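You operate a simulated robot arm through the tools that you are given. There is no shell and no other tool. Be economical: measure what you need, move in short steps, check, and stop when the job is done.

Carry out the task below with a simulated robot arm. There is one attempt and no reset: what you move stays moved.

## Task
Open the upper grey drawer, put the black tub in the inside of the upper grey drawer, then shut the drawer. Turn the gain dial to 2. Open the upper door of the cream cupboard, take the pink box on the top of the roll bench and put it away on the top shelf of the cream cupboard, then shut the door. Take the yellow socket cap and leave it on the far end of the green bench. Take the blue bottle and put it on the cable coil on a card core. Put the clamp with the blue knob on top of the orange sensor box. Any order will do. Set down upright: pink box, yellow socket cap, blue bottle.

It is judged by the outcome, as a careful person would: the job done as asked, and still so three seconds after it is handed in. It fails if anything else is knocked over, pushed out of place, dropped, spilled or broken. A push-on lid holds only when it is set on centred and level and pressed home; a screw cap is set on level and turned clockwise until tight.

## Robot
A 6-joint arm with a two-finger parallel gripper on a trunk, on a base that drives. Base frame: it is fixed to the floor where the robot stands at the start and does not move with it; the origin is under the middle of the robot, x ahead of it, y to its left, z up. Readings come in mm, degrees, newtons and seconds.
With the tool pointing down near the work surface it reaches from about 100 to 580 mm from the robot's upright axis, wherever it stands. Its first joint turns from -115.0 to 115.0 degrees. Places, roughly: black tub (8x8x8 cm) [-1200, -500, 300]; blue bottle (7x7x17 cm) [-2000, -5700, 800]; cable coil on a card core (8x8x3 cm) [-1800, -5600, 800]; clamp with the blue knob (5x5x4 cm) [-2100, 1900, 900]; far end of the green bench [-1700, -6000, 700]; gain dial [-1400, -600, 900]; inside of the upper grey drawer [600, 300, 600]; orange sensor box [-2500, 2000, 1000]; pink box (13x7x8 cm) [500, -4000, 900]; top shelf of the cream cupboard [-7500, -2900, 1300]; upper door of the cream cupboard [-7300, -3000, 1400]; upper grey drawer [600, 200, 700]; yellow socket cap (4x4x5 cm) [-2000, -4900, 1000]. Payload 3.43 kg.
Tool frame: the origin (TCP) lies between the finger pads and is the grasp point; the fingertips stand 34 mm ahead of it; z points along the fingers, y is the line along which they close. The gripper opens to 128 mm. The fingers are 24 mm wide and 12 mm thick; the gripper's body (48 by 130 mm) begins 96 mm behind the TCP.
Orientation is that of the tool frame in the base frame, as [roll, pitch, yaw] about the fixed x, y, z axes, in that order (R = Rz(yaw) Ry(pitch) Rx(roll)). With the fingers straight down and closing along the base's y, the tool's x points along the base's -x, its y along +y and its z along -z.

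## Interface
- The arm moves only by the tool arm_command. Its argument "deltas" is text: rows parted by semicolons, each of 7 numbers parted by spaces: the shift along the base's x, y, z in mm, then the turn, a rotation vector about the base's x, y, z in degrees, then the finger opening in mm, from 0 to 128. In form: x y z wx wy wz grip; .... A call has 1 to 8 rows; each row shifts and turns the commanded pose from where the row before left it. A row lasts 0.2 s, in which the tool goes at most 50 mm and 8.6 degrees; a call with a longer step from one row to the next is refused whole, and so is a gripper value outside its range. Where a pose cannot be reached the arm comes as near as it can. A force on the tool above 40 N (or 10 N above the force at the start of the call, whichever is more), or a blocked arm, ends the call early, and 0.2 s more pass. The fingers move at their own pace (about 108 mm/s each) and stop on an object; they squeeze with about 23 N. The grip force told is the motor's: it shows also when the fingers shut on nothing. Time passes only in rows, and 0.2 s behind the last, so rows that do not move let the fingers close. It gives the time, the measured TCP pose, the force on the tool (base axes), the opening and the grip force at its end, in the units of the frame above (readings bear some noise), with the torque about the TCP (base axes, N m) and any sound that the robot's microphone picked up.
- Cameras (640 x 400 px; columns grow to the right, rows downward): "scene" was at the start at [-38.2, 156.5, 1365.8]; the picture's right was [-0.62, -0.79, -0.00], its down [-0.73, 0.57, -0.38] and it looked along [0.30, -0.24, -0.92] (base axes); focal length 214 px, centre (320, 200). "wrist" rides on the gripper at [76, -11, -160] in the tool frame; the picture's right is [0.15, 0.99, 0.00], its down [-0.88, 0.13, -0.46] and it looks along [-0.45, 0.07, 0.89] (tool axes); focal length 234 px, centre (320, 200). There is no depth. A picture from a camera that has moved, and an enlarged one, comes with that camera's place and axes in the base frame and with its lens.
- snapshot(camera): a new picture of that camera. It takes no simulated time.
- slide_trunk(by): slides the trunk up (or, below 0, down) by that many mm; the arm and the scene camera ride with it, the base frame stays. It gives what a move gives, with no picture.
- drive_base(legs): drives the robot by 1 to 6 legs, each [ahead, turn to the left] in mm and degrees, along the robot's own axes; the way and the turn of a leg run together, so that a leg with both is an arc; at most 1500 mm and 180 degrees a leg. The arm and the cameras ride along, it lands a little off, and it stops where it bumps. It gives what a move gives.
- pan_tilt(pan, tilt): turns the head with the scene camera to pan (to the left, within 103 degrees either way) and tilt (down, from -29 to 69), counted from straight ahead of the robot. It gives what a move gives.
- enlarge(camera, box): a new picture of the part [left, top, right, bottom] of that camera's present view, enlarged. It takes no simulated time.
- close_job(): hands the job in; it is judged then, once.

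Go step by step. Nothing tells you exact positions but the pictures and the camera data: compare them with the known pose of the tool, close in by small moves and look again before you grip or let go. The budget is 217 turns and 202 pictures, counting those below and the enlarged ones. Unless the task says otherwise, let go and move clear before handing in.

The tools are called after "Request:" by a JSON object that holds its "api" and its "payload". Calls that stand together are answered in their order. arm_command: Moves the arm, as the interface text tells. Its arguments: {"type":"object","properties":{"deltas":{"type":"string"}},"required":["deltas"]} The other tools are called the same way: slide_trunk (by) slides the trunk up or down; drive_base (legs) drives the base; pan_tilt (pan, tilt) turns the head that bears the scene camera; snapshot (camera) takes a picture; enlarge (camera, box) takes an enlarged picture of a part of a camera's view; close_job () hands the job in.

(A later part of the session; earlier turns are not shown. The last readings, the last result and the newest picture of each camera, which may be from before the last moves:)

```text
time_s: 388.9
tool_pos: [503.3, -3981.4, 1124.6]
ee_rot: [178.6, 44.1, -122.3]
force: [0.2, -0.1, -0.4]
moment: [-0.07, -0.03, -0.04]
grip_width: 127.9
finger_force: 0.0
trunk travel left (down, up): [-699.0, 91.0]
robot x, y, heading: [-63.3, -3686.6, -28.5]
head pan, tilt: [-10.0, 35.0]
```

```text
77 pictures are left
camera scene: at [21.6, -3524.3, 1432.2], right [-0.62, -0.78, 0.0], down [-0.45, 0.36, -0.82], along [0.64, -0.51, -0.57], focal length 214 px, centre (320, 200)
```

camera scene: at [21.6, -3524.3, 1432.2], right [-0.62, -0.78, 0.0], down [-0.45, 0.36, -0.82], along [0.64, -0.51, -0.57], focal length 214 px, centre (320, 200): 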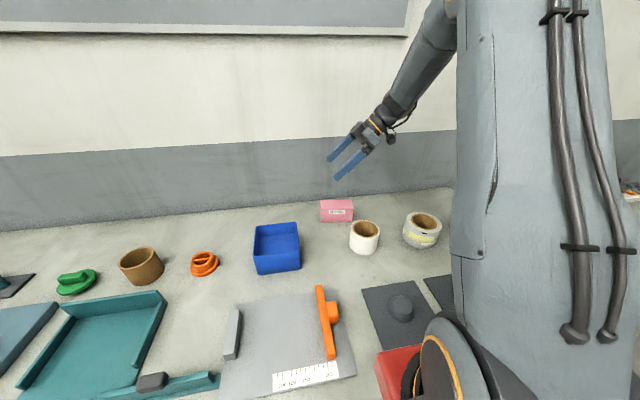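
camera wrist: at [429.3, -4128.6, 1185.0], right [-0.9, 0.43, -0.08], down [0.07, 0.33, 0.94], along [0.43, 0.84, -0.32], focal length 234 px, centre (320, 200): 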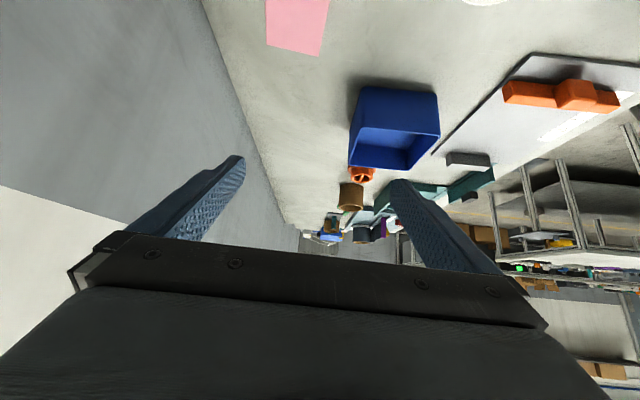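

Reach is good. Shift over the box and descend with the fingers wide, checking before the last part.

Request:
{"api": "arm_command", "payload": {"deltas": "12.2 -15.2 -20 0 0 0 128;12.2 -15.2 -30 0 0 0 128;0 0 -35 0 0 0 128;0 0 -35 0 0 0 128;0 0 0 0 0 0 128"}}

Request:
{"api": "snapshot", "payload": {"camera": "wrist"}}

Request:
{"api": "enlarge", "payload": {"camera": "scene", "box": [270, 130, 430, 250]}}

```text
time_s: 390.1
tool_pos: [528.5, -4012.0, 1004.8]
ee_rot: [178.6, 44.1, -122.5]
force: [0.3, 0.3, 0.8]
moment: [0.03, -0.02, 0.0]
grip_width: 128.1
finger_force: 0.0
trunk travel left (down, up): [-699.0, 91.0]
robot x, y, heading: [-60.5, -3680.8, -28.6]
head pan, tilt: [-10.0, 35.0]
```

```text
76 pictures are left
camera wrist: at [453.7, -4158.0, 1065.9], right [-0.9, 0.43, -0.08], down [0.07, 0.33, 0.94], along [0.43, 0.84, -0.32], focal length 234 px, centre (320, 200)
```

wrist: 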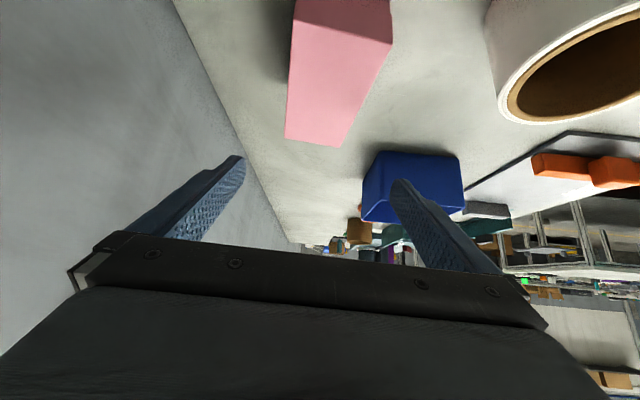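

```text
3.33 times, centred on (350, 190) of scene
camera zoom: at [22.0, -3524.8, 1432.2], right [-0.62, -0.78, 0.0], down [-0.45, 0.36, -0.82], along [0.64, -0.51, -0.57], focal length 715 px, centre (220, 233)
```

zoom: 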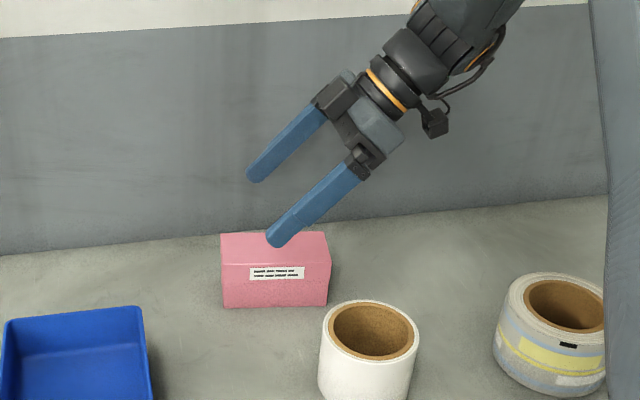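

Aligned well. Descend to grip height and close.

Request:
{"api": "arm_command", "payload": {"deltas": "2 -1 -35 0 0 0 128;2 -1 -35 0 0 0 128;0 0 -20 0 0 0 128;0 0 -15 0 0 0 128;0 0 0 0 0 0 128"}}

Request:
{"api": "arm_command", "payload": {"deltas": "0 0 0 0 0 0 105;0 0 0 0 0 0 85;0 0 0 0 0 0 55;0 0 0 0 0 0 55;0 0 0 0 0 0 55"}}

Request:
{"api": "enlarge", "payload": {"camera": "scene", "box": [270, 130, 430, 250]}}

```text
time_s: 391.3
tool_pos: [531.8, -4012.9, 896.9]
ee_rot: [178.5, 44.1, -122.5]
force: [0.4, 0.3, 0.4]
moment: [0.02, -0.04, 0.0]
grip_width: 127.8
finger_force: 0.0
trunk travel left (down, up): [-699.0, 91.0]
robot x, y, heading: [-60.2, -3681.8, -28.4]
head pan, tilt: [-10.0, 35.0]
```

```text
time_s: 392.5
tool_pos: [531.6, -4012.6, 898.8]
ee_rot: [178.6, 44.1, -122.5]
force: [1.6, -0.9, 2.8]
moment: [-0.39, -0.01, 0.03]
grip_width: 64.9
finger_force: 23.3
trunk travel left (down, up): [-699.0, 91.0]
robot x, y, heading: [-61.9, -3680.5, -28.6]
head pan, tilt: [-10.0, 35.0]
```

```text
3.33 times, centred on (350, 190) of scene
camera zoom: at [22.0, -3524.7, 1432.2], right [-0.62, -0.78, 0.0], down [-0.45, 0.36, -0.82], along [0.64, -0.51, -0.57], focal length 715 px, centre (220, 233)
```

zoom: 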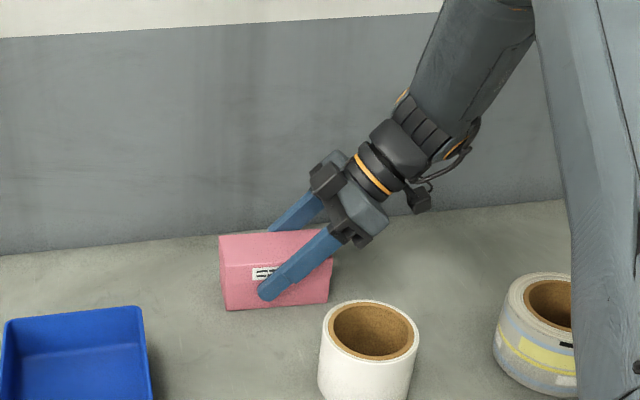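

Gripped (65 mm). Lift, swing back to the front and retract.

Request:
{"api": "arm_command", "payload": {"deltas": "0 0 15 0 0 0 55;0 0 40 0 0 0 55;0 0 45 0 0 0 55;0 0 45 0 0 0 55;0 0 45 0 0 0 55;-12 15 30 0 0 0 55;-12 15 10 0 0 0 55"}}

Request:
{"api": "arm_command", "payload": {"deltas": "-8 22 3 0 0 -8 55;-8 22 3 0 0 -8 55;-8 22 3 0 0 -8 55;-8 22 3 0 0 -8 55;-8 22 3 0 0 -8 55;-8 22 3 0 0 -8 55"}}

Request:
{"api": "arm_command", "payload": {"deltas": "-8 22 3 0 0 -8 55;-8 22 3 0 0 -8 55;-8 22 3 0 0 -8 55;-8 22 3 0 0 -8 55;-8 22 3 0 0 -8 55"}}

Request:
{"api": "snapshot", "payload": {"camera": "scene"}}

```text
time_s: 394.1
tool_pos: [506.5, -3986.0, 1126.9]
ee_rot: [178.5, 44.1, -122.6]
force: [-0.2, -0.8, -1.8]
moment: [0.03, -0.02, 0.04]
grip_width: 65.0
finger_force: 23.3
trunk travel left (down, up): [-699.0, 91.0]
robot x, y, heading: [-59.3, -3680.4, -28.6]
head pan, tilt: [-10.0, 35.0]
```

```text
time_s: 395.5
tool_pos: [459.2, -3851.3, 1145.8]
ee_rot: [178.6, 44.1, -170.8]
force: [0.2, -0.6, -2.2]
moment: [0.04, 0.02, 0.05]
grip_width: 64.8
finger_force: 23.2
trunk travel left (down, up): [-699.0, 91.0]
robot x, y, heading: [-61.0, -3680.0, -28.5]
head pan, tilt: [-10.0, 35.0]
```

```text
time_s: 396.7
tool_pos: [419.4, -3742.0, 1160.1]
ee_rot: [178.5, 44.1, 149.3]
force: [0.2, -0.4, -1.4]
moment: [-0.01, 0.0, 0.0]
grip_width: 65.1
finger_force: 23.4
trunk travel left (down, up): [-699.0, 91.0]
robot x, y, heading: [-58.1, -3681.8, -28.4]
head pan, tilt: [-10.0, 35.0]
```

```text
73 pictures are left
camera scene: at [22.0, -3524.9, 1432.2], right [-0.62, -0.78, 0.0], down [-0.45, 0.36, -0.82], along [0.64, -0.51, -0.57], focal length 214 px, centre (320, 200)
```

scene: 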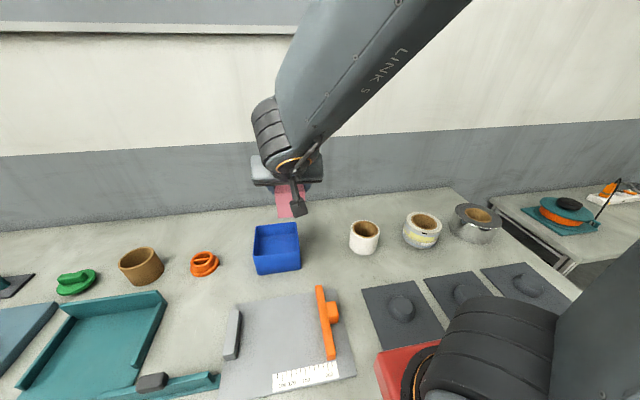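

The box is held well. Retrace the route west with it.

Request:
{"api": "drive_base", "payload": {"legs": [[-700, 0], [0, 175.7], [1500, 0], [1500, 0], [0, 4.1]]}}

```text
time_s: 422.4
tool_pos: [-3768.0, -1775.3, 1160.5]
ee_rot: [178.7, 44.1, -27.8]
force: [-0.2, -0.3, -1.7]
moment: [0.01, 0.01, -0.01]
grip_width: 64.8
finger_force: 23.1
trunk travel left (down, up): [-699.0, 91.0]
robot x, y, heading: [-3282.8, -1813.0, 154.4]
head pan, tilt: [-10.0, 35.0]
```

Correct heading slightly and continue to the cupboard area.

Request:
{"api": "drive_base", "payload": {"legs": [[0, -7.6], [1410, 0], [0, 76.7], [1060, 0], [1000, 0]]}}

```text
time_s: 443.1
tool_pos: [-6192.8, -2877.1, 1160.8]
ee_rot: [178.6, 44.1, 40.7]
force: [0.2, -0.1, -2.4]
moment: [-0.02, -0.04, -0.02]
grip_width: 64.7
finger_force: 23.3
trunk travel left (down, up): [-699.0, 91.0]
robot x, y, heading: [-5979.1, -2439.5, -137.2]
head pan, tilt: [-10.0, 35.0]
```

Now at (n -5006, s -4081). Go around the table corner to a viewing spot and inspect the top shelf with the trunk raised.

Request:
{"api": "drive_base", "payload": {"legs": [[0, -46.6], [462, 0], [0, 65.2], [250, 0], [0, -60]]}}

Request:
{"api": "slide_trunk", "payload": {"by": 90}}

Request:
{"api": "pan_tilt", "payload": {"pan": 20, "tilt": 8}}

Request:
{"api": "snapshot", "payload": {"camera": "scene"}}

```text
time_s: 454.9
tool_pos: [-7001.8, -2819.4, 1160.6]
ee_rot: [178.4, 44.1, 0.1]
force: [-0.3, -0.1, -1.6]
moment: [0.02, 0.0, 0.02]
grip_width: 65.0
finger_force: 22.6
trunk travel left (down, up): [-699.0, 91.0]
robot x, y, heading: [-6559.3, -2625.7, -177.6]
head pan, tilt: [-10.0, 35.0]
```

```text
time_s: 456.1
tool_pos: [-7002.3, -2819.1, 1250.0]
ee_rot: [178.5, 44.0, 0.2]
force: [-0.4, -0.1, -2.0]
moment: [-0.02, 0.01, -0.02]
grip_width: 65.0
finger_force: 22.9
trunk travel left (down, up): [-789.0, 1.0]
robot x, y, heading: [-6556.6, -2625.1, -177.8]
head pan, tilt: [-10.0, 35.0]
```

```text
time_s: 457.1
tool_pos: [-7003.2, -2819.4, 1250.2]
ee_rot: [178.6, 44.0, 0.1]
force: [-0.3, -0.8, -1.4]
moment: [0.02, 0.0, 0.01]
grip_width: 64.5
finger_force: 22.7
trunk travel left (down, up): [-789.0, 1.0]
robot x, y, heading: [-6559.5, -2624.5, -177.8]
head pan, tilt: [20.0, 8.0]
```

```text
72 pictures are left
camera scene: at [-6523.1, -2854.8, 1565.5], right [-0.38, 0.93, 0.0], down [0.13, 0.05, -0.99], along [-0.92, -0.37, -0.14], focal length 214 px, centre (320, 200)
```

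scene: 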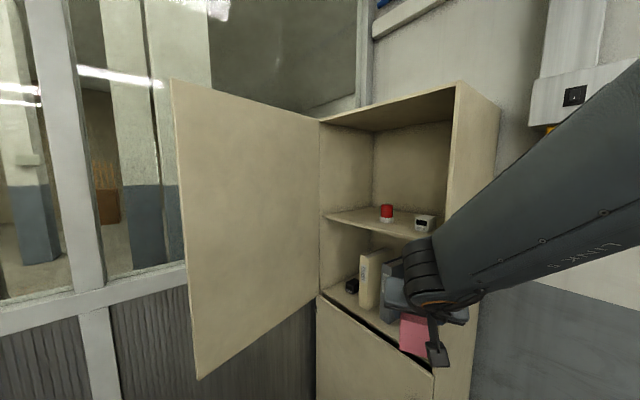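

The door is open 77° and the left half of the top shelf (z≈1345) is free; the red item and clock are at n≈-6139 and -5973. I'll sidestep left carefully and raise the box above shelf height.

Request:
{"api": "drive_base", "payload": {"legs": [[0, 58], [290, 0], [0, -47], [100, 0]]}}

Request:
{"api": "arm_command", "payload": {"deltas": "0 0 45 0 0 0 55;0 0 45 0 0 0 55;0 0 45 0 0 0 55;0 0 35 0 0 0 55;0 0 0 0 0 0 55"}}

Request:
{"api": "snapshot", "payload": {"camera": "scene"}}

Request:
{"api": "snapshot", "payload": {"camera": "wrist"}}

```text
time_s: 464.6
tool_pos: [-7186.4, -3186.8, 1250.3]
ee_rot: [178.6, 44.1, 12.3]
force: [1.0, -0.8, -2.6]
moment: [-0.01, 0.0, 0.0]
grip_width: 65.2
finger_force: 22.9
trunk travel left (down, up): [-789.0, 1.0]
robot x, y, heading: [-6792.4, -2905.2, -165.6]
head pan, tilt: [20.0, 8.0]
```

```text
time_s: 465.8
tool_pos: [-7189.6, -3185.7, 1421.5]
ee_rot: [178.4, 44.0, 12.3]
force: [0.4, 0.3, -2.2]
moment: [0.04, 0.01, 0.01]
grip_width: 64.9
finger_force: 23.1
trunk travel left (down, up): [-789.0, 1.0]
robot x, y, heading: [-6793.5, -2902.9, -165.7]
head pan, tilt: [20.0, 8.0]
```

```text
71 pictures are left
camera scene: at [-6712.7, -3120.8, 1565.6], right [-0.56, 0.83, 0.0], down [0.11, 0.08, -0.99], along [-0.82, -0.56, -0.14], focal length 214 px, centre (320, 200)
```

scene: 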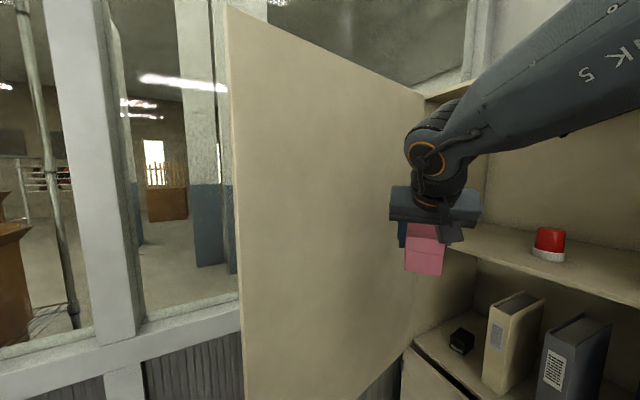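

```text
70 pictures are left
camera wrist: at [-7029.9, -3135.0, 1482.5], right [0.33, -0.94, -0.08], down [-0.28, -0.18, 0.94], along [-0.9, -0.29, -0.32], focal length 234 px, centre (320, 200)
```

wrist: 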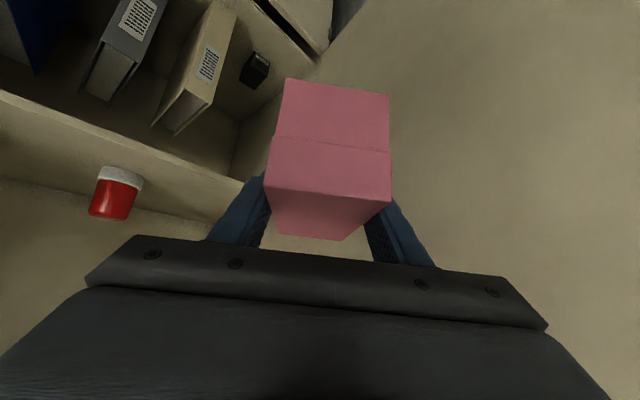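

Clear line in. Move the box into the cupboard over the left part of the shelf, rotating it to be squarer.

Request:
{"api": "arm_command", "payload": {"deltas": "-40 14.9 0 0 0 -5 55;-40 14.9 0 0 0 -5 55;-40 14.9 0 0 0 -5 55;-40 14.9 0 0 0 -5 55;-40 14.9 0 0 0 -5 55;0 0 0 0 0 0 55"}}

Request:
{"api": "snapshot", "payload": {"camera": "scene"}}

Request:
{"api": "snapshot", "payload": {"camera": "wrist"}}

```text
time_s: 467.2
tool_pos: [-7388.6, -3109.8, 1419.1]
ee_rot: [178.6, 44.2, -12.8]
force: [0.2, 0.0, -2.3]
moment: [0.01, -0.02, -0.03]
grip_width: 64.6
finger_force: 22.7
trunk travel left (down, up): [-789.0, 1.0]
robot x, y, heading: [-6795.0, -2903.1, -165.9]
head pan, tilt: [20.0, 8.0]
```

```text
69 pictures are left
camera scene: at [-6713.2, -3120.9, 1565.6], right [-0.56, 0.83, 0.0], down [0.12, 0.08, -0.99], along [-0.82, -0.56, -0.14], focal length 214 px, centre (320, 200)
```

scene: 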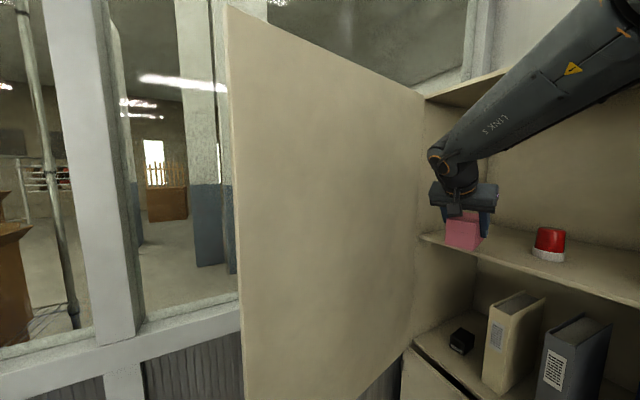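

```text
68 pictures are left
camera wrist: at [-7223.3, -3132.0, 1482.0], right [-0.1, -0.99, -0.08], down [-0.33, -0.05, 0.94], along [-0.94, 0.12, -0.32], focal length 234 px, centre (320, 200)
```

wrist: 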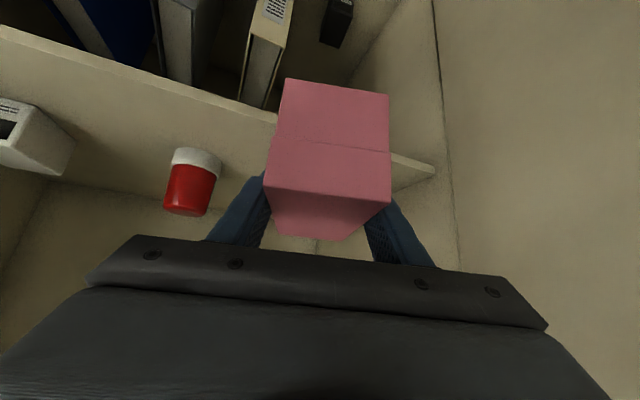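

Continue inward to final depth, then lower.

Request:
{"api": "arm_command", "payload": {"deltas": "-40 14.9 0 0 0 -3 55;-40 14.9 0 0 0 -3 55;-38 14 0 0 0 -3 55;0 0 -10 0 0 0 55;0 0 0 0 0 0 55"}}

Request:
{"api": "snapshot", "payload": {"camera": "scene"}}

Request:
{"api": "snapshot", "payload": {"camera": "wrist"}}

```text
time_s: 468.4
tool_pos: [-7505.3, -3069.0, 1408.7]
ee_rot: [178.6, 44.1, -21.8]
force: [-0.7, 0.2, -2.5]
moment: [0.03, -0.01, -0.01]
grip_width: 65.1
finger_force: 23.6
trunk travel left (down, up): [-789.0, 1.0]
robot x, y, heading: [-6793.7, -2908.8, -165.8]
head pan, tilt: [20.0, 8.0]
```

```text
67 pictures are left
camera scene: at [-6712.9, -3120.8, 1565.6], right [-0.56, 0.83, 0.0], down [0.12, 0.08, -0.99], along [-0.82, -0.56, -0.14], focal length 214 px, centre (320, 200)
```

scene: 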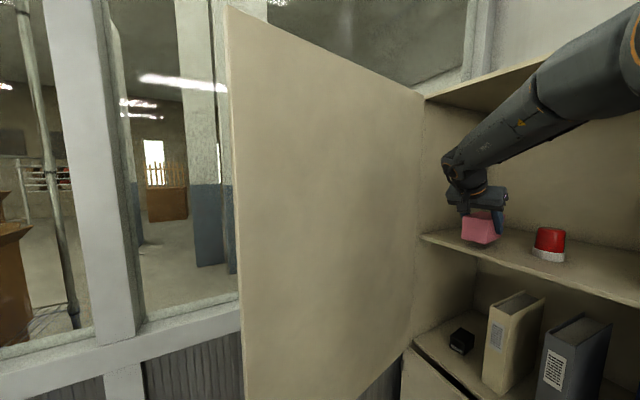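

```text
66 pictures are left
camera wrist: at [-7346.0, -3115.9, 1470.6], right [-0.25, -0.96, -0.08], down [-0.34, 0.01, 0.94], along [-0.91, 0.27, -0.32], focal length 234 px, centre (320, 200)
```

wrist: 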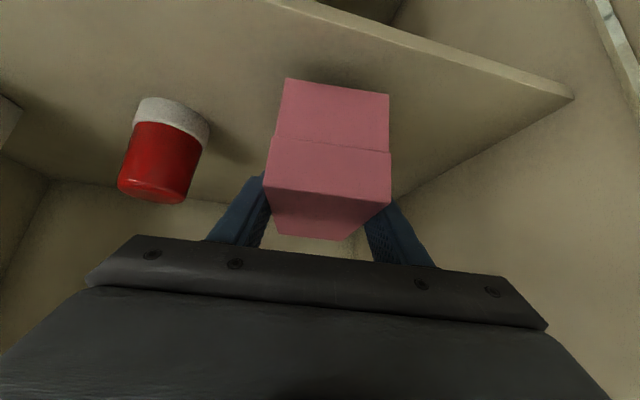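

The box is over the shelf, well inside the front edge. Lower to contact.

Request:
{"api": "arm_command", "payload": {"deltas": "0 0 -5 0 0 0 55;0 0 -3 0 0 0 55;0 0 -3 0 0 0 55;0 0 0 0 0 0 55"}}

Request:
{"api": "arm_command", "payload": {"deltas": "0 0 -3 0 0 0 55;0 0 -3 0 0 0 55;0 0 0 0 0 0 55"}}

```text
time_s: 469.4
tool_pos: [-7505.9, -3069.6, 1397.2]
ee_rot: [178.5, 44.2, -21.7]
force: [0.3, 0.1, -2.4]
moment: [0.02, 0.0, 0.02]
grip_width: 64.7
finger_force: 23.0
trunk travel left (down, up): [-789.0, 1.0]
robot x, y, heading: [-6791.0, -2904.8, -165.6]
head pan, tilt: [20.0, 8.0]
```

```text
time_s: 470.2
tool_pos: [-7506.1, -3067.9, 1392.5]
ee_rot: [178.6, 44.1, -21.7]
force: [0.1, -0.3, -2.4]
moment: [0.02, -0.03, 0.03]
grip_width: 64.9
finger_force: 23.2
trunk travel left (down, up): [-789.0, 1.0]
robot x, y, heading: [-6793.0, -2904.2, -165.7]
head pan, tilt: [20.0, 8.0]
```

Request:
{"api": "arm_command", "payload": {"deltas": "0 0 -3 0 0 0 55;0 0 -3 0 0 0 55;0 0 0 0 0 0 55"}}

Request:
{"api": "arm_command", "payload": {"deltas": "0 0 -3 0 0 0 55;0 0 -3 0 0 0 55;0 0 0 0 0 0 55"}}

Request:
{"api": "snapshot", "payload": {"camera": "wrist"}}

```text
time_s: 471.0
tool_pos: [-7505.3, -3069.6, 1389.2]
ee_rot: [178.4, 44.1, -21.8]
force: [-1.7, 0.8, 10.0]
moment: [0.12, -0.68, 0.0]
grip_width: 64.7
finger_force: 23.5
trunk travel left (down, up): [-789.0, 1.0]
robot x, y, heading: [-6793.1, -2906.1, -165.7]
head pan, tilt: [20.0, 8.0]
```

```text
time_s: 471.8
tool_pos: [-7504.8, -3069.0, 1381.9]
ee_rot: [178.5, 44.1, -21.7]
force: [-0.9, -0.6, 24.2]
moment: [0.79, -0.26, -0.03]
grip_width: 65.4
finger_force: 23.2
trunk travel left (down, up): [-789.0, 1.0]
robot x, y, heading: [-6794.5, -2907.6, -165.6]
head pan, tilt: [20.0, 8.0]
```

```text
65 pictures are left
camera wrist: at [-7344.7, -3115.6, 1443.3], right [-0.25, -0.96, -0.08], down [-0.33, 0.01, 0.94], along [-0.91, 0.27, -0.32], focal length 234 px, centre (320, 200)
```

wrist: 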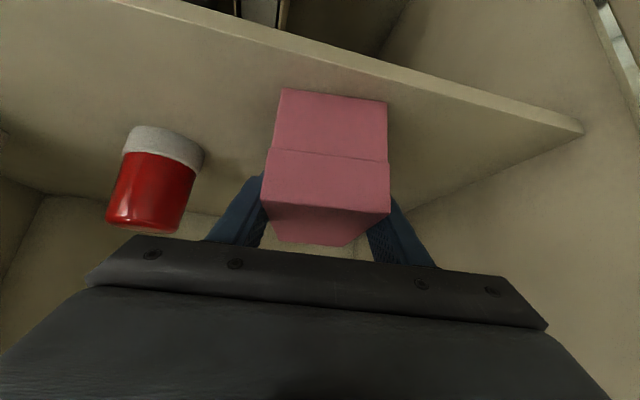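

Seated on the shelf with margin to its front edge. Release and retract along the tool axis.

Request:
{"api": "arm_command", "payload": {"deltas": "0 0 2 0 0 0 75;0 0 0 0 0 0 85;0 0 0 0 0 0 85;16 -6.5 17 0 0 0 85;20 -8 21 0 0 0 85;26 -10.5 26 0 0 0 85;30 -12 10 0 0 0 85;38 -15 0 0 0 0 85"}}

Request:
{"api": "arm_command", "payload": {"deltas": "38 -15 0 0 0 5 60;38 -15 0 0 0 5 30;38 -15 0 0 0 5 0;38 -15 0 0 0 5 0;38 -15 0 0 0 5 0;38 -15 0 0 0 5 0"}}

Request:
{"api": "snapshot", "payload": {"camera": "scene"}}

```text
time_s: 473.6
tool_pos: [-7377.4, -3118.8, 1454.8]
ee_rot: [178.6, 44.0, -21.7]
force: [-0.7, -0.5, -0.1]
moment: [0.02, 0.01, -0.06]
grip_width: 85.2
finger_force: 0.0
trunk travel left (down, up): [-789.0, 1.0]
robot x, y, heading: [-6791.5, -2906.6, -165.7]
head pan, tilt: [20.0, 8.0]
```

```text
time_s: 475.0
tool_pos: [-7147.4, -3211.8, 1455.5]
ee_rot: [178.6, 44.1, 8.4]
force: [0.2, 0.0, 0.0]
moment: [-0.01, -0.04, -0.02]
grip_width: 0.2
finger_force: 23.3
trunk travel left (down, up): [-789.0, 1.0]
robot x, y, heading: [-6787.7, -2906.6, -165.5]
head pan, tilt: [20.0, 8.0]
```

```text
64 pictures are left
camera scene: at [-6713.1, -3121.0, 1565.6], right [-0.56, 0.83, 0.0], down [0.12, 0.08, -0.99], along [-0.82, -0.56, -0.14], focal length 214 px, centre (320, 200)
```

scene: 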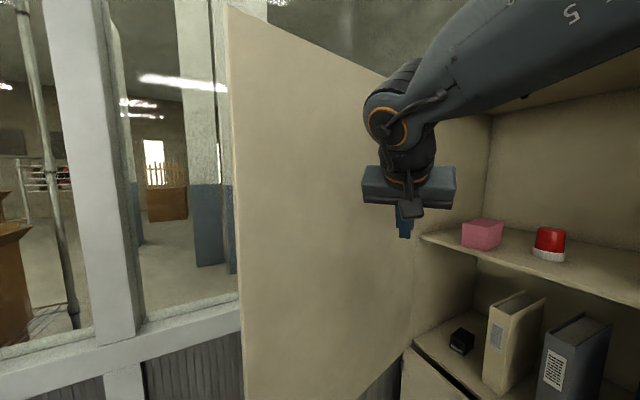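

The box is in place. To shut the door I need the fingers on its outer face: back off, lower the trunk, turn to face the door edge.

Request:
{"api": "drive_base", "payload": {"legs": [[-120, 0]]}}

Request:
{"api": "slide_trunk", "payload": {"by": -300}}

Request:
{"api": "drive_base", "payload": {"legs": [[0, 46]]}}

Request:
{"api": "pan_tilt", "payload": {"pan": 0, "tilt": 25}}

Request:
{"api": "snapshot", "payload": {"camera": "scene"}}

```text
time_s: 476.2
tool_pos: [-7028.2, -3180.7, 1455.3]
ee_rot: [178.7, 44.1, 8.5]
force: [-0.2, 0.4, -0.4]
moment: [0.03, -0.02, 0.02]
grip_width: 0.0
finger_force: 22.8
trunk travel left (down, up): [-789.0, 1.0]
robot x, y, heading: [-6674.9, -2873.0, -165.6]
head pan, tilt: [20.0, 8.0]
```

```text
time_s: 479.2
tool_pos: [-7106.8, -3202.4, 1156.4]
ee_rot: [178.6, 44.2, 8.3]
force: [-0.7, 0.6, 0.4]
moment: [0.03, -0.01, -0.02]
grip_width: 0.2
finger_force: 22.8
trunk travel left (down, up): [-489.0, 301.0]
robot x, y, heading: [-6673.8, -2877.1, -165.5]
head pan, tilt: [20.0, 8.0]
```

```text
time_s: 481.7
tool_pos: [-6740.9, -3413.0, 1155.7]
ee_rot: [178.6, 44.1, 54.3]
force: [-0.3, 0.0, -0.8]
moment: [0.01, 0.01, 0.02]
grip_width: 0.0
finger_force: 23.3
trunk travel left (down, up): [-489.0, 301.0]
robot x, y, heading: [-6671.6, -2872.1, -119.6]
head pan, tilt: [20.0, 8.0]
```

```text
time_s: 482.5
tool_pos: [-6740.8, -3413.7, 1155.7]
ee_rot: [178.6, 44.1, 54.3]
force: [0.8, 0.0, -0.4]
moment: [0.02, -0.01, 0.01]
grip_width: 0.1
finger_force: 23.3
trunk travel left (down, up): [-489.0, 301.0]
robot x, y, heading: [-6672.0, -2876.1, -119.7]
head pan, tilt: [0.0, 25.0]
```

```text
63 pictures are left
camera scene: at [-6537.1, -3027.8, 1238.0], right [-0.87, 0.49, 0.0], down [0.21, 0.37, -0.91], along [-0.45, -0.79, -0.42], focal length 214 px, centre (320, 200)
```

scene: 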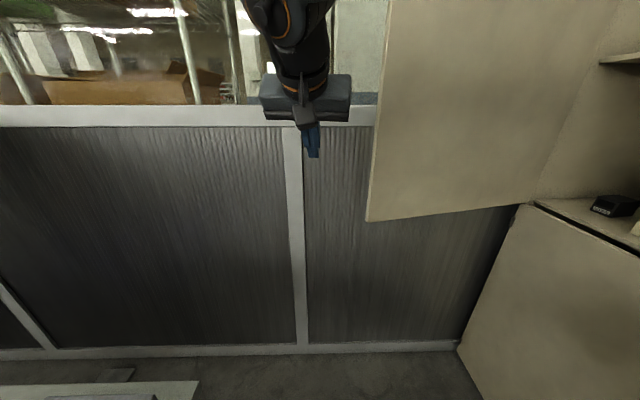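

Door edge confirmed at n≈-6372, s≈-4444. Rotate the tool to point along the door's outer side and move just past its edge.

Request:
{"api": "arm_command", "payload": {"deltas": "-15.5 -16.4 0 0 0 -7.9 0;-15.5 -16.4 0 0 0 -7.9 0;-15.5 -16.4 0 0 0 -7.9 0;-15.5 -16.4 0 0 0 -7.9 0;-15.5 -16.4 0 0 0 -7.9 0;-15.5 -16.4 0 0 0 -7.9 0;-15.5 -16.4 0 0 0 -7.9 0;-15.5 -16.4 0 0 0 -7.9 0"}}

Request:
{"api": "snapshot", "payload": {"camera": "scene"}}

Request:
{"api": "snapshot", "payload": {"camera": "wrist"}}

```text
time_s: 484.3
tool_pos: [-6862.5, -3542.6, 1156.6]
ee_rot: [178.5, 44.1, -9.2]
force: [0.7, -0.5, -0.2]
moment: [-0.04, -0.03, 0.0]
grip_width: 0.0
finger_force: 23.3
trunk travel left (down, up): [-489.0, 301.0]
robot x, y, heading: [-6673.8, -2872.7, -119.5]
head pan, tilt: [0.0, 25.0]
```

```text
62 pictures are left
camera scene: at [-6536.9, -3027.2, 1238.0], right [-0.87, 0.5, 0.0], down [0.21, 0.37, -0.91], along [-0.45, -0.79, -0.42], focal length 214 px, centre (320, 200)
```

scene: 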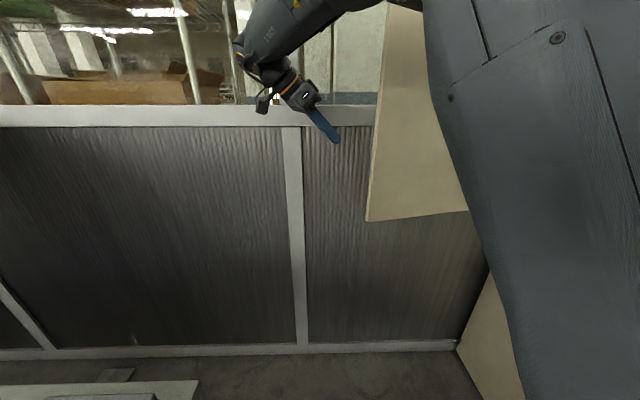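

```text
61 pictures are left
camera wrist: at [-6696.1, -3553.4, 1217.9], right [-0.04, -1.0, -0.08], down [-0.33, -0.07, 0.94], along [-0.94, 0.06, -0.32], focal length 234 px, centre (320, 200)
```

wrist: 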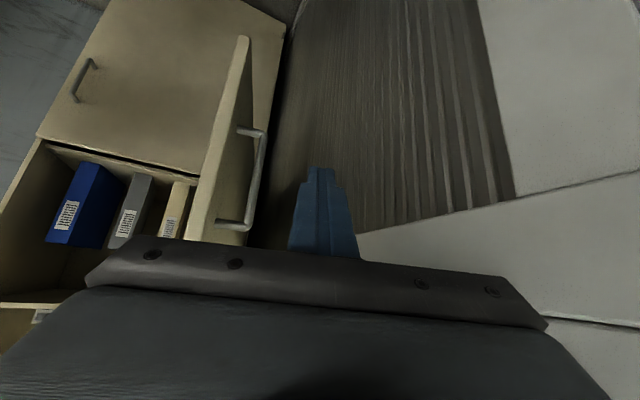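

Now the fingers are on the outer side of the door. Raise above the handle's height, move along past the edge, then close it by reversing in arcs that follow the door's swing.

Request:
{"api": "arm_command", "payload": {"deltas": "-10 5.4 30 0 0 0 0;-30 16 30 0 0 0 0;-36 19.7 15 0 0 0 0;-36 19.7 0 0 0 0 0;0 0 0 0 0 0 0"}}

Request:
{"api": "drive_base", "payload": {"legs": [[-109, -2.3], [-85, -4]]}}

Request:
{"api": "snapshot", "payload": {"camera": "scene"}}

```text
time_s: 485.5
tool_pos: [-6972.7, -3481.2, 1230.0]
ee_rot: [178.6, 44.1, -8.9]
force: [24.4, -6.5, 2.6]
moment: [0.76, 1.81, -1.87]
grip_width: 0.0
finger_force: 23.2
trunk travel left (down, up): [-489.0, 301.0]
robot x, y, heading: [-6676.1, -2877.3, -119.7]
head pan, tilt: [0.0, 25.0]
```

```text
time_s: 487.4
tool_pos: [-6936.6, -3281.6, 1230.7]
ee_rot: [178.6, 44.0, -15.2]
force: [-0.6, 1.1, -0.7]
moment: [0.0, 0.02, 0.01]
grip_width: 0.1
finger_force: 22.5
trunk travel left (down, up): [-489.0, 301.0]
robot x, y, heading: [-6568.9, -2712.1, -125.7]
head pan, tilt: [0.0, 25.0]
```

```text
60 pictures are left
camera scene: at [-6451.7, -2878.6, 1237.9], right [-0.81, 0.59, 0.0], down [0.25, 0.34, -0.91], along [-0.53, -0.73, -0.42], focal length 214 px, centre (320, 200)
```

scene: 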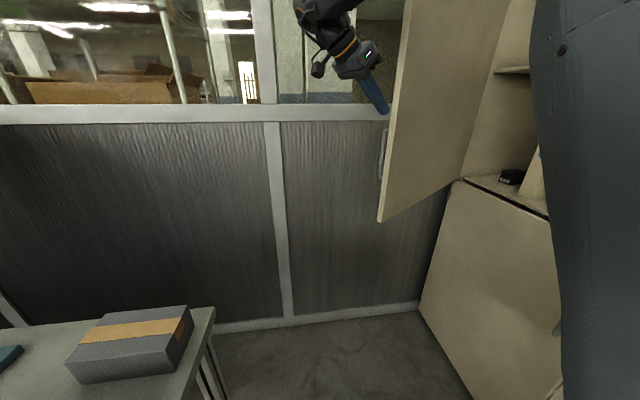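

It's working: the door is now at about 57°. Continue the arc.

Request:
{"api": "drive_base", "payload": {"legs": [[-75, -5.5], [-60, -6.8], [-45, -8]]}}

Request:
{"api": "snapshot", "payload": {"camera": "scene"}}

```text
time_s: 489.6
tool_pos: [-6989.3, -2992.1, 1230.8]
ee_rot: [178.5, 44.1, -35.6]
force: [0.4, -0.8, 0.2]
moment: [0.02, -0.01, -0.03]
grip_width: 0.0
finger_force: 22.6
trunk travel left (down, up): [-489.0, 301.0]
robot x, y, heading: [-6446.1, -2586.7, -146.5]
head pan, tilt: [0.0, 25.0]
```

```text
59 pictures are left
camera scene: at [-6392.6, -2783.1, 1237.9], right [-0.55, 0.83, 0.0], down [0.35, 0.23, -0.91], along [-0.75, -0.5, -0.42], focal length 214 px, centre (320, 200)
```

scene: 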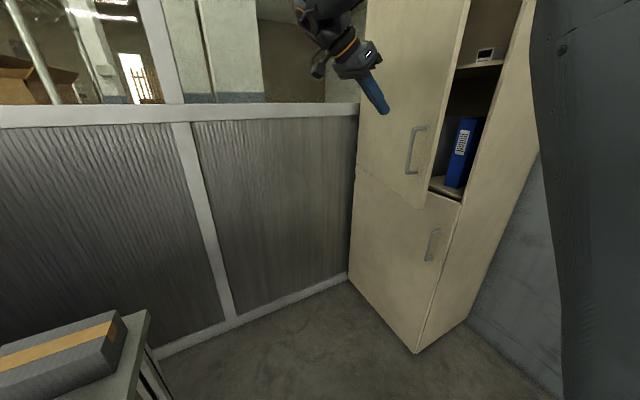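

The door is at about 25–30°. Drive an arc that carries the fingertips toward the cupboard, then finish with a gentle arm push.

Request:
{"api": "drive_base", "payload": {"legs": [[145, -18.5]]}}

Request:
{"api": "arm_command", "payload": {"deltas": "-9 4.8 0 0 0 0 0;-9 4.8 0 0 0 0 0;-9 4.8 0 0 0 0 0;-9 4.8 0 0 0 0 0;-9 4.8 0 0 0 0 0;-9 4.8 0 0 0 0 0"}}

Request:
{"api": "snapshot", "payload": {"camera": "scene"}}

```text
time_s: 491.0
tool_pos: [-7221.1, -2859.0, 1229.8]
ee_rot: [178.6, 44.1, -54.1]
force: [0.7, -0.1, -0.5]
moment: [0.02, -0.03, -0.02]
grip_width: 0.1
finger_force: 22.4
trunk travel left (down, up): [-489.0, 301.0]
robot x, y, heading: [-6577.9, -2642.0, -164.7]
head pan, tilt: [0.0, 25.0]
```

```text
time_s: 491.5
tool_pos: [-7223.0, -2858.4, 1230.7]
ee_rot: [179.0, 43.7, -53.6]
force: [20.5, -4.8, 8.7]
moment: [0.05, -0.14, -0.24]
grip_width: 0.0
finger_force: 22.9
trunk travel left (down, up): [-489.0, 301.0]
robot x, y, heading: [-6575.1, -2641.2, -164.4]
head pan, tilt: [0.0, 25.0]
stopped in row 2: the force on the tool passed its limit at 53 N (the readings are from after the stop); the commanded pose is now the measured one
```

```text
58 pictures are left
camera scene: at [-6585.8, -2851.1, 1238.0], right [-0.27, 0.96, 0.0], down [0.41, 0.11, -0.91], along [-0.87, -0.24, -0.42], focal length 214 px, centre (320, 200)
```

scene: 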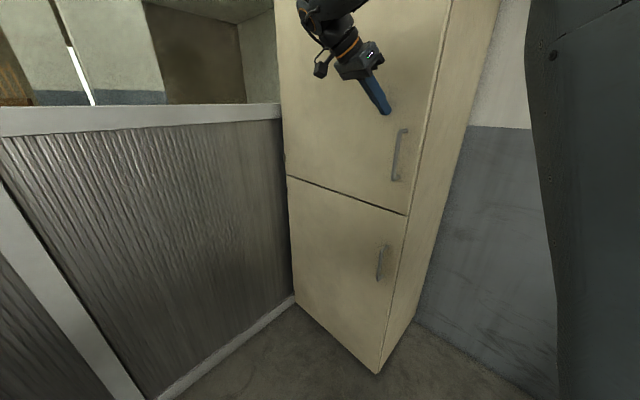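

The door is shut flush. Now head back east for the cap and bottle.

Request:
{"api": "drive_base", "payload": {"legs": [[0, 180], [655, 0], [0, 27.7], [1060, 0], [1000, 0], [0, -72]]}}

```text
time_s: 516.6
tool_pos: [-3823.5, -1509.2, 1228.9]
ee_rot: [179.0, 43.7, 78.5]
force: [-0.3, -0.1, -0.3]
moment: [0.05, -0.02, 0.02]
grip_width: 0.0
finger_force: 23.0
trunk travel left (down, up): [-489.0, 301.0]
robot x, y, heading: [-4416.1, -1172.5, -32.3]
head pan, tilt: [0.0, 25.0]
```

Request:
{"api": "drive_base", "payload": {"legs": [[0, 4.3], [1500, 0], [1500, 0], [1300, 0], [0, -45]]}}

Request:
{"api": "pan_tilt", "payload": {"pan": -40, "tilt": 15}}

Request:
{"api": "snapshot", "payload": {"camera": "scene"}}

```text
time_s: 539.6
tool_pos: [-368.3, -3751.0, 1229.4]
ee_rot: [179.1, 43.7, 39.0]
force: [-0.2, 0.3, -0.2]
moment: [-0.01, 0.02, 0.01]
grip_width: 0.0
finger_force: 23.1
trunk travel left (down, up): [-489.0, 301.0]
robot x, y, heading: [-613.1, -3114.7, -71.9]
head pan, tilt: [0.0, 25.0]
```

```text
time_s: 540.7
tool_pos: [-366.4, -3751.3, 1229.4]
ee_rot: [178.9, 43.7, 39.0]
force: [-0.2, -0.4, -0.4]
moment: [0.0, -0.03, -0.02]
grip_width: 0.2
finger_force: 22.7
trunk travel left (down, up): [-489.0, 301.0]
robot x, y, heading: [-611.4, -3112.7, -71.8]
head pan, tilt: [-40.0, 15.0]
```

```text
57 pictures are left
camera scene: at [-470.5, -3112.3, 1254.2], right [-0.93, 0.37, 0.0], down [0.1, 0.24, -0.97], along [-0.36, -0.9, -0.26], focal length 214 px, centre (320, 200)
```

scene: 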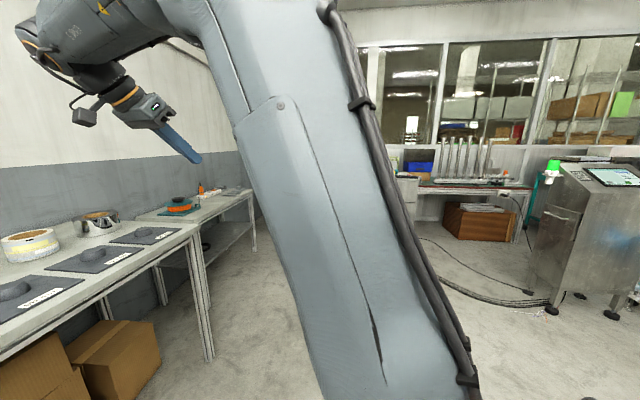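

My arm blocks the view. Turn toward -N and look with the head panned the other way.

Request:
{"api": "drive_base", "payload": {"legs": [[0, -46]]}}

Request:
{"api": "pan_tilt", "payload": {"pan": 10, "tilt": 15}}

Request:
{"api": "snapshot", "payload": {"camera": "scene"}}

```text
time_s: 543.2
tool_pos: [-901.6, -3729.9, 1228.0]
ee_rot: [179.0, 43.7, -6.9]
force: [0.0, 0.3, 0.7]
moment: [-0.01, -0.03, 0.01]
grip_width: 0.1
finger_force: 23.6
trunk travel left (down, up): [-489.0, 301.0]
robot x, y, heading: [-610.0, -3109.2, -117.6]
head pan, tilt: [-40.0, 15.0]
```

```text
time_s: 544.4
tool_pos: [-900.5, -3730.3, 1228.4]
ee_rot: [178.9, 43.8, -7.1]
force: [-0.5, -0.3, 0.5]
moment: [0.0, 0.0, 0.02]
grip_width: 0.0
finger_force: 23.3
trunk travel left (down, up): [-489.0, 301.0]
robot x, y, heading: [-611.7, -3114.3, -117.9]
head pan, tilt: [10.0, 15.0]
```

```text
56 pictures are left
camera scene: at [-454.0, -3268.2, 1254.2], right [-0.95, 0.31, 0.0], down [0.08, 0.25, -0.97], along [-0.3, -0.92, -0.26], focal length 214 px, centre (320, 200)
```

scene: 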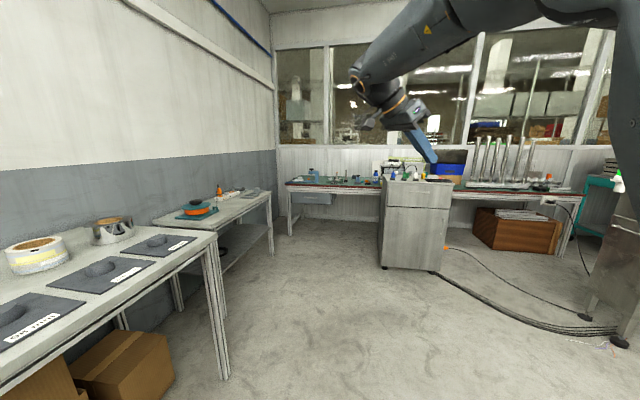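

I see the green-topped bench along the window wall, with a grey cabinet standing in front (the cap is probably on it). Drive nearer.

Request:
{"api": "drive_base", "payload": {"legs": [[0, 7.4], [1350, 0], [0, -7]]}}

Request:
{"api": "pan_tilt", "payload": {"pan": 0, "tilt": 22}}

Request:
{"api": "snapshot", "payload": {"camera": "scene"}}

```text
time_s: 552.2
tool_pos: [-1367.3, -4985.2, 1228.5]
ee_rot: [179.0, 43.7, -6.8]
force: [-0.9, -0.4, -0.5]
moment: [0.02, 0.0, -0.02]
grip_width: 0.0
finger_force: 22.7
trunk travel left (down, up): [-489.0, 301.0]
robot x, y, heading: [-1081.0, -4363.8, -117.7]
head pan, tilt: [10.0, 15.0]
```

```text
time_s: 552.9
tool_pos: [-1368.7, -4985.0, 1229.6]
ee_rot: [179.1, 43.7, -6.7]
force: [0.5, 0.0, 0.7]
moment: [-0.03, 0.0, -0.02]
grip_width: 0.0
finger_force: 22.9
trunk travel left (down, up): [-489.0, 301.0]
robot x, y, heading: [-1083.4, -4362.0, -117.9]
head pan, tilt: [0.0, 22.0]
```

```text
55 pictures are left
camera scene: at [-937.8, -4514.3, 1242.8], right [-0.89, 0.46, 0.0], down [0.17, 0.33, -0.93], along [-0.43, -0.82, -0.37], focal length 214 px, centre (320, 200)
```

scene: 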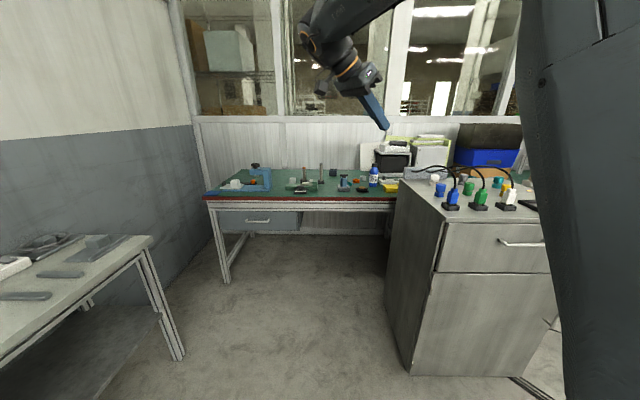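

Zoom on the cabinet top and on the bench.

Request:
{"api": "enlarge", "payload": {"camera": "scene", "box": [395, 150, 545, 225]}}

Request:
{"api": "enlarge", "payload": {"camera": "scene", "box": [200, 130, 410, 210]}}

```text
4.27 times, centred on (470, 188) of scene
camera zoom: at [-937.8, -4514.3, 1242.8], right [-0.89, 0.46, 0.0], down [0.17, 0.33, -0.93], along [-0.43, -0.82, -0.37], focal length 915 px, centre (-320, 253)
```

zoom: 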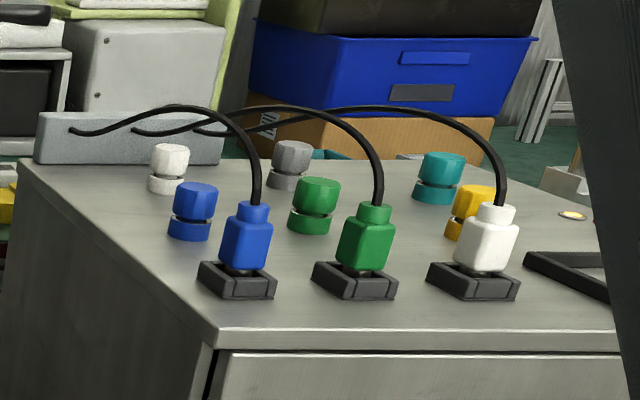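

```text
3.05 times, centred on (305, 170) of scene
camera zoom: at [-937.8, -4514.3, 1242.8], right [-0.89, 0.46, 0.0], down [0.17, 0.33, -0.93], along [-0.43, -0.82, -0.37], focal length 654 px, centre (366, 291)
```

zoom: 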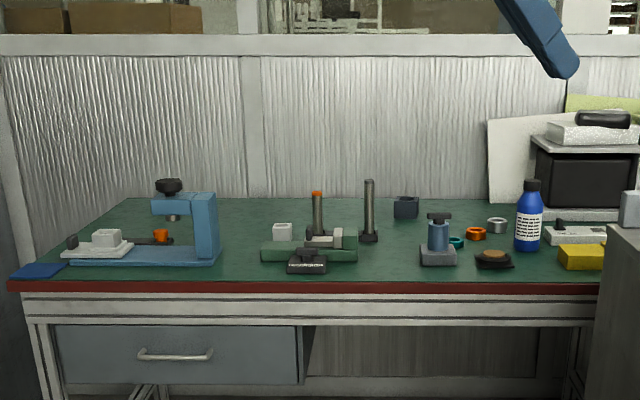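

Found: the yellow cap stands on the cabinet top near (-2000, -4900), and the bottle and coil are on the green bench. I'll bring the tool to a vertical neutral pose, then line up in front of the cabinet.

Request:
{"api": "arm_command", "payload": {"deltas": "10.4 19.7 0 0 0 7.7 60;10.4 19.7 0 0 0 7.7 60;10.4 19.7 0 0 0 7.7 60;10.4 19.7 0 0 0 7.7 60;10.4 19.7 0 0 0 7.7 60;10.4 19.7 0 0 0 7.7 60;10.4 19.7 0 0 0 7.7 60;10.4 19.7 0 0 0 7.7 60"}}

Request:
{"api": "arm_command", "payload": {"deltas": "10.4 19.7 0 0 0 7.4 60;0 0 0 6.5 -3.44 0 60;0 0 0 6.5 -3.44 0 60;0 0 0 6.5 -3.44 0 60;0 0 0 6.5 -3.44 0 60;0 0 0 6.5 -3.44 0 60;0 0 0 6.5 -3.44 0 60"}}

Request:
{"api": "drive_base", "payload": {"legs": [[0, -58], [600, 0], [0, 57]]}}

Request:
{"api": "snapshot", "payload": {"camera": "wrist"}}

Request:
{"api": "snapshot", "payload": {"camera": "scene"}}

```text
time_s: 554.7
tool_pos: [-1301.0, -4902.8, 1233.4]
ee_rot: [179.1, 43.7, 54.9]
force: [-0.1, 0.0, 0.3]
moment: [0.01, 0.03, -0.01]
grip_width: 60.0
finger_force: 0.0
out of reach, approached as far as the arm can: row 6, 7, 8
trunk travel left (down, up): [-489.0, 301.0]
robot x, y, heading: [-1080.5, -4361.5, -117.5]
head pan, tilt: [0.0, 22.0]
```

```text
time_s: 556.3
tool_pos: [-1170.9, -4928.2, 1204.1]
ee_rot: [-166.1, 8.1, 63.0]
force: [-0.4, 0.6, -0.4]
moment: [-0.04, -0.06, -0.03]
grip_width: 60.1
finger_force: 0.0
out of reach, approached as far as the arm can: row 1, 2, 3, 4, 5, 6, 7
trunk travel left (down, up): [-489.0, 301.0]
robot x, y, heading: [-1079.7, -4362.8, -117.9]
head pan, tilt: [0.0, 22.0]
```

```text
time_s: 562.1
tool_pos: [-2176.3, -4651.7, 1203.5]
ee_rot: [-166.0, 8.1, 6.6]
force: [-0.4, -1.3, -0.6]
moment: [-0.02, 0.01, 0.01]
grip_width: 60.0
finger_force: 0.0
trunk travel left (down, up): [-489.0, 301.0]
robot x, y, heading: [-1655.8, -4417.6, -174.2]
head pan, tilt: [0.0, 22.0]
stopped in leg 2: the robot was blocked; the commanded pose is now the measured one
```

```text
52 pictures are left
camera wrist: at [-2076.3, -4667.4, 1348.1], right [0.22, -0.94, -0.26], down [-0.78, -0.33, 0.53], along [-0.58, 0.09, -0.81], focal length 234 px, centre (320, 200)
```

wrist: 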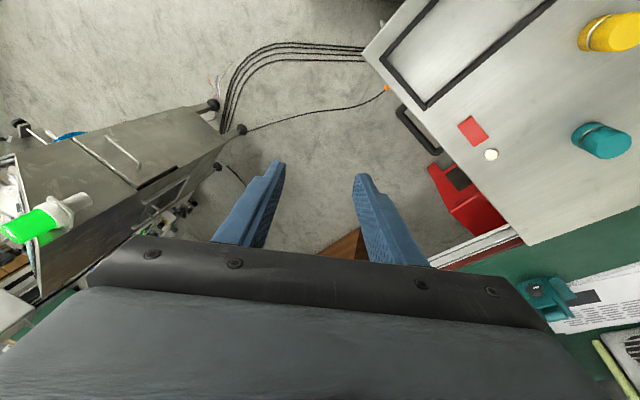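

```text
51 pictures are left
camera scene: at [-1701.8, -4620.6, 1242.8], right [-0.1, 1.0, 0.0], down [0.37, 0.04, -0.93], along [-0.92, -0.09, -0.37], focal length 214 px, centre (320, 200)
```

scene: 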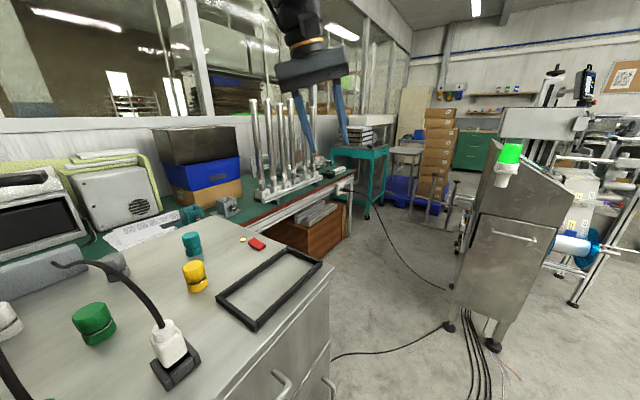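

The base corner nudged the cabinet front and stopped; nothing moved. The cap triangulates to (-2012, -4895, 946). Back off and turn to face the cabinet properly.

Request:
{"api": "drive_base", "payload": {"legs": [[-130, 0], [0, 55.6], [60, 0]]}}

Request:
{"api": "arm_command", "payload": {"deltas": "0 0 0 0.3 -5.3 0.7 60;0 0 0 0.3 -5.3 0.7 60;0 0 0 0.3 -5.3 0.7 60"}}

```text
time_s: 566.5
tool_pos: [-1647.9, -5018.6, 1202.8]
ee_rot: [-166.0, 8.1, 62.6]
force: [-0.4, 0.3, 0.2]
moment: [-0.01, 0.0, 0.0]
grip_width: 60.1
finger_force: 0.1
trunk travel left (down, up): [-489.0, 301.0]
robot x, y, heading: [-1554.7, -4459.1, -118.3]
head pan, tilt: [0.0, 22.0]
```

```text
time_s: 567.3
tool_pos: [-1648.7, -5019.9, 1202.5]
ee_rot: [-166.0, 8.1, 62.7]
force: [-0.9, 0.2, 0.4]
moment: [-0.02, 0.0, -0.02]
grip_width: 59.8
finger_force: 0.0
out of reach, approached as far as the arm can: row 1, 2, 3
trunk travel left (down, up): [-489.0, 301.0]
robot x, y, heading: [-1551.4, -4455.3, -118.2]
head pan, tilt: [0.0, 22.0]
```

The wrist can't straighten in that spot; move over toward the cap while correcting the tilt.

Request:
{"api": "arm_command", "payload": {"deltas": "-45 15.6 -5 0.1 -2 0.26 60;-45 15.6 -5 0.1 -2 0.26 60;-45 15.6 -5 0.1 -2 0.26 60;-45 15.6 -5 0.1 -2 0.26 60;-45 15.6 -5 0.1 -2 0.26 60;-45 15.6 -8 0.1 -2 0.26 60;-45 15.6 -8 0.1 -2 0.26 60;-45 15.6 -8 0.1 -2 0.26 60"}}

Request:
{"api": "snapshot", "payload": {"camera": "wrist"}}

```text
time_s: 569.1
tool_pos: [-1859.4, -4953.1, 1099.5]
ee_rot: [-164.4, 3.4, 62.1]
force: [-0.2, 0.0, 0.5]
moment: [-0.09, 0.02, 0.06]
grip_width: 60.1
finger_force: 0.0
out of reach, approached as far as the arm can: row 2, 4, 5, 6, 7, 8
trunk travel left (down, up): [-489.0, 301.0]
robot x, y, heading: [-1553.0, -4455.8, -118.4]
head pan, tilt: [0.0, 22.0]
```

```text
50 pictures are left
camera wrist: at [-1790.5, -4892.1, 1251.5], right [0.9, -0.33, -0.27], down [-0.18, -0.87, 0.46], along [-0.39, -0.36, -0.85], focal length 234 px, centre (320, 200)
```

wrist: 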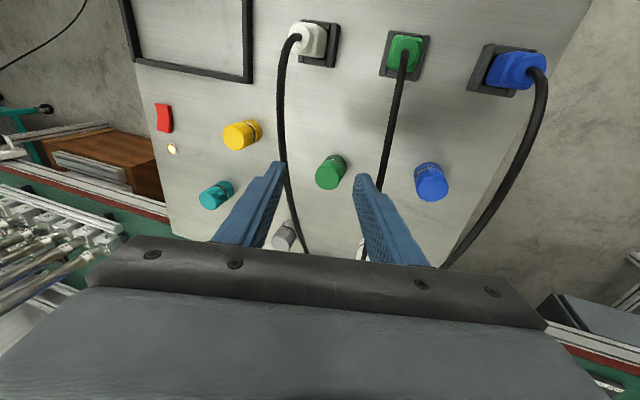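

The fingers are between two cables, so go straight up via the trunk first, then move over to the cap and straighten the tool.

Request:
{"api": "slide_trunk", "payload": {"by": 200}}

Request:
{"api": "arm_command", "payload": {"deltas": "-30 0 0 -1.1 -3.9 0.2 60;-30 10 0 -1.1 -3.9 0.2 60;-30 10 0 -1.1 -3.9 0.2 60;-30 10 -20 -1.1 -3.9 0.2 60;-25 10 -40 0 0 0 60;0 0 -40 0 0 0 60;0 0 0 0 0 0 60"}}

Request:
{"api": "snapshot", "payload": {"camera": "wrist"}}

```text
time_s: 571.3
tool_pos: [-1852.8, -4940.7, 1298.0]
ee_rot: [-164.4, 3.6, 61.6]
force: [-0.1, 1.3, 0.2]
moment: [0.0, -0.04, 0.01]
grip_width: 60.0
finger_force: 0.1
trunk travel left (down, up): [-689.0, 101.0]
robot x, y, heading: [-1553.3, -4454.8, -118.0]
head pan, tilt: [0.0, 22.0]
```

```text
time_s: 572.9
tool_pos: [-1916.5, -4928.2, 1154.8]
ee_rot: [-165.0, 2.7, 59.4]
force: [-0.5, 0.0, -0.6]
moment: [0.0, 0.05, -0.03]
grip_width: 59.9
finger_force: 0.0
out of reach, approached as far as the arm can: row 1, 2, 3, 4
trunk travel left (down, up): [-689.0, 101.0]
robot x, y, heading: [-1551.6, -4454.8, -118.3]
head pan, tilt: [0.0, 22.0]
```

```text
49 pictures are left
camera wrist: at [-1846.6, -4871.3, 1305.8], right [0.89, -0.37, -0.26], down [-0.23, -0.86, 0.45], along [-0.39, -0.34, -0.85], focal length 234 px, centre (320, 200)
```

wrist: 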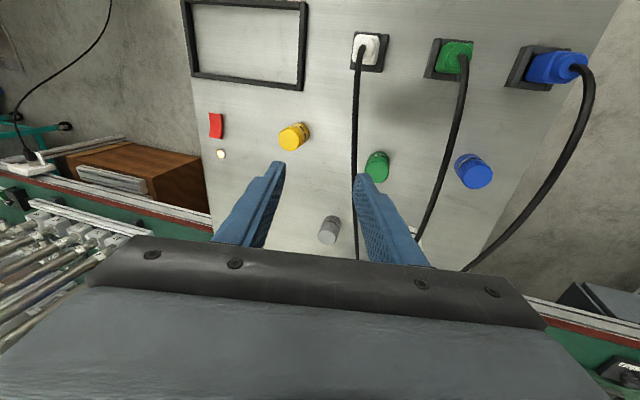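

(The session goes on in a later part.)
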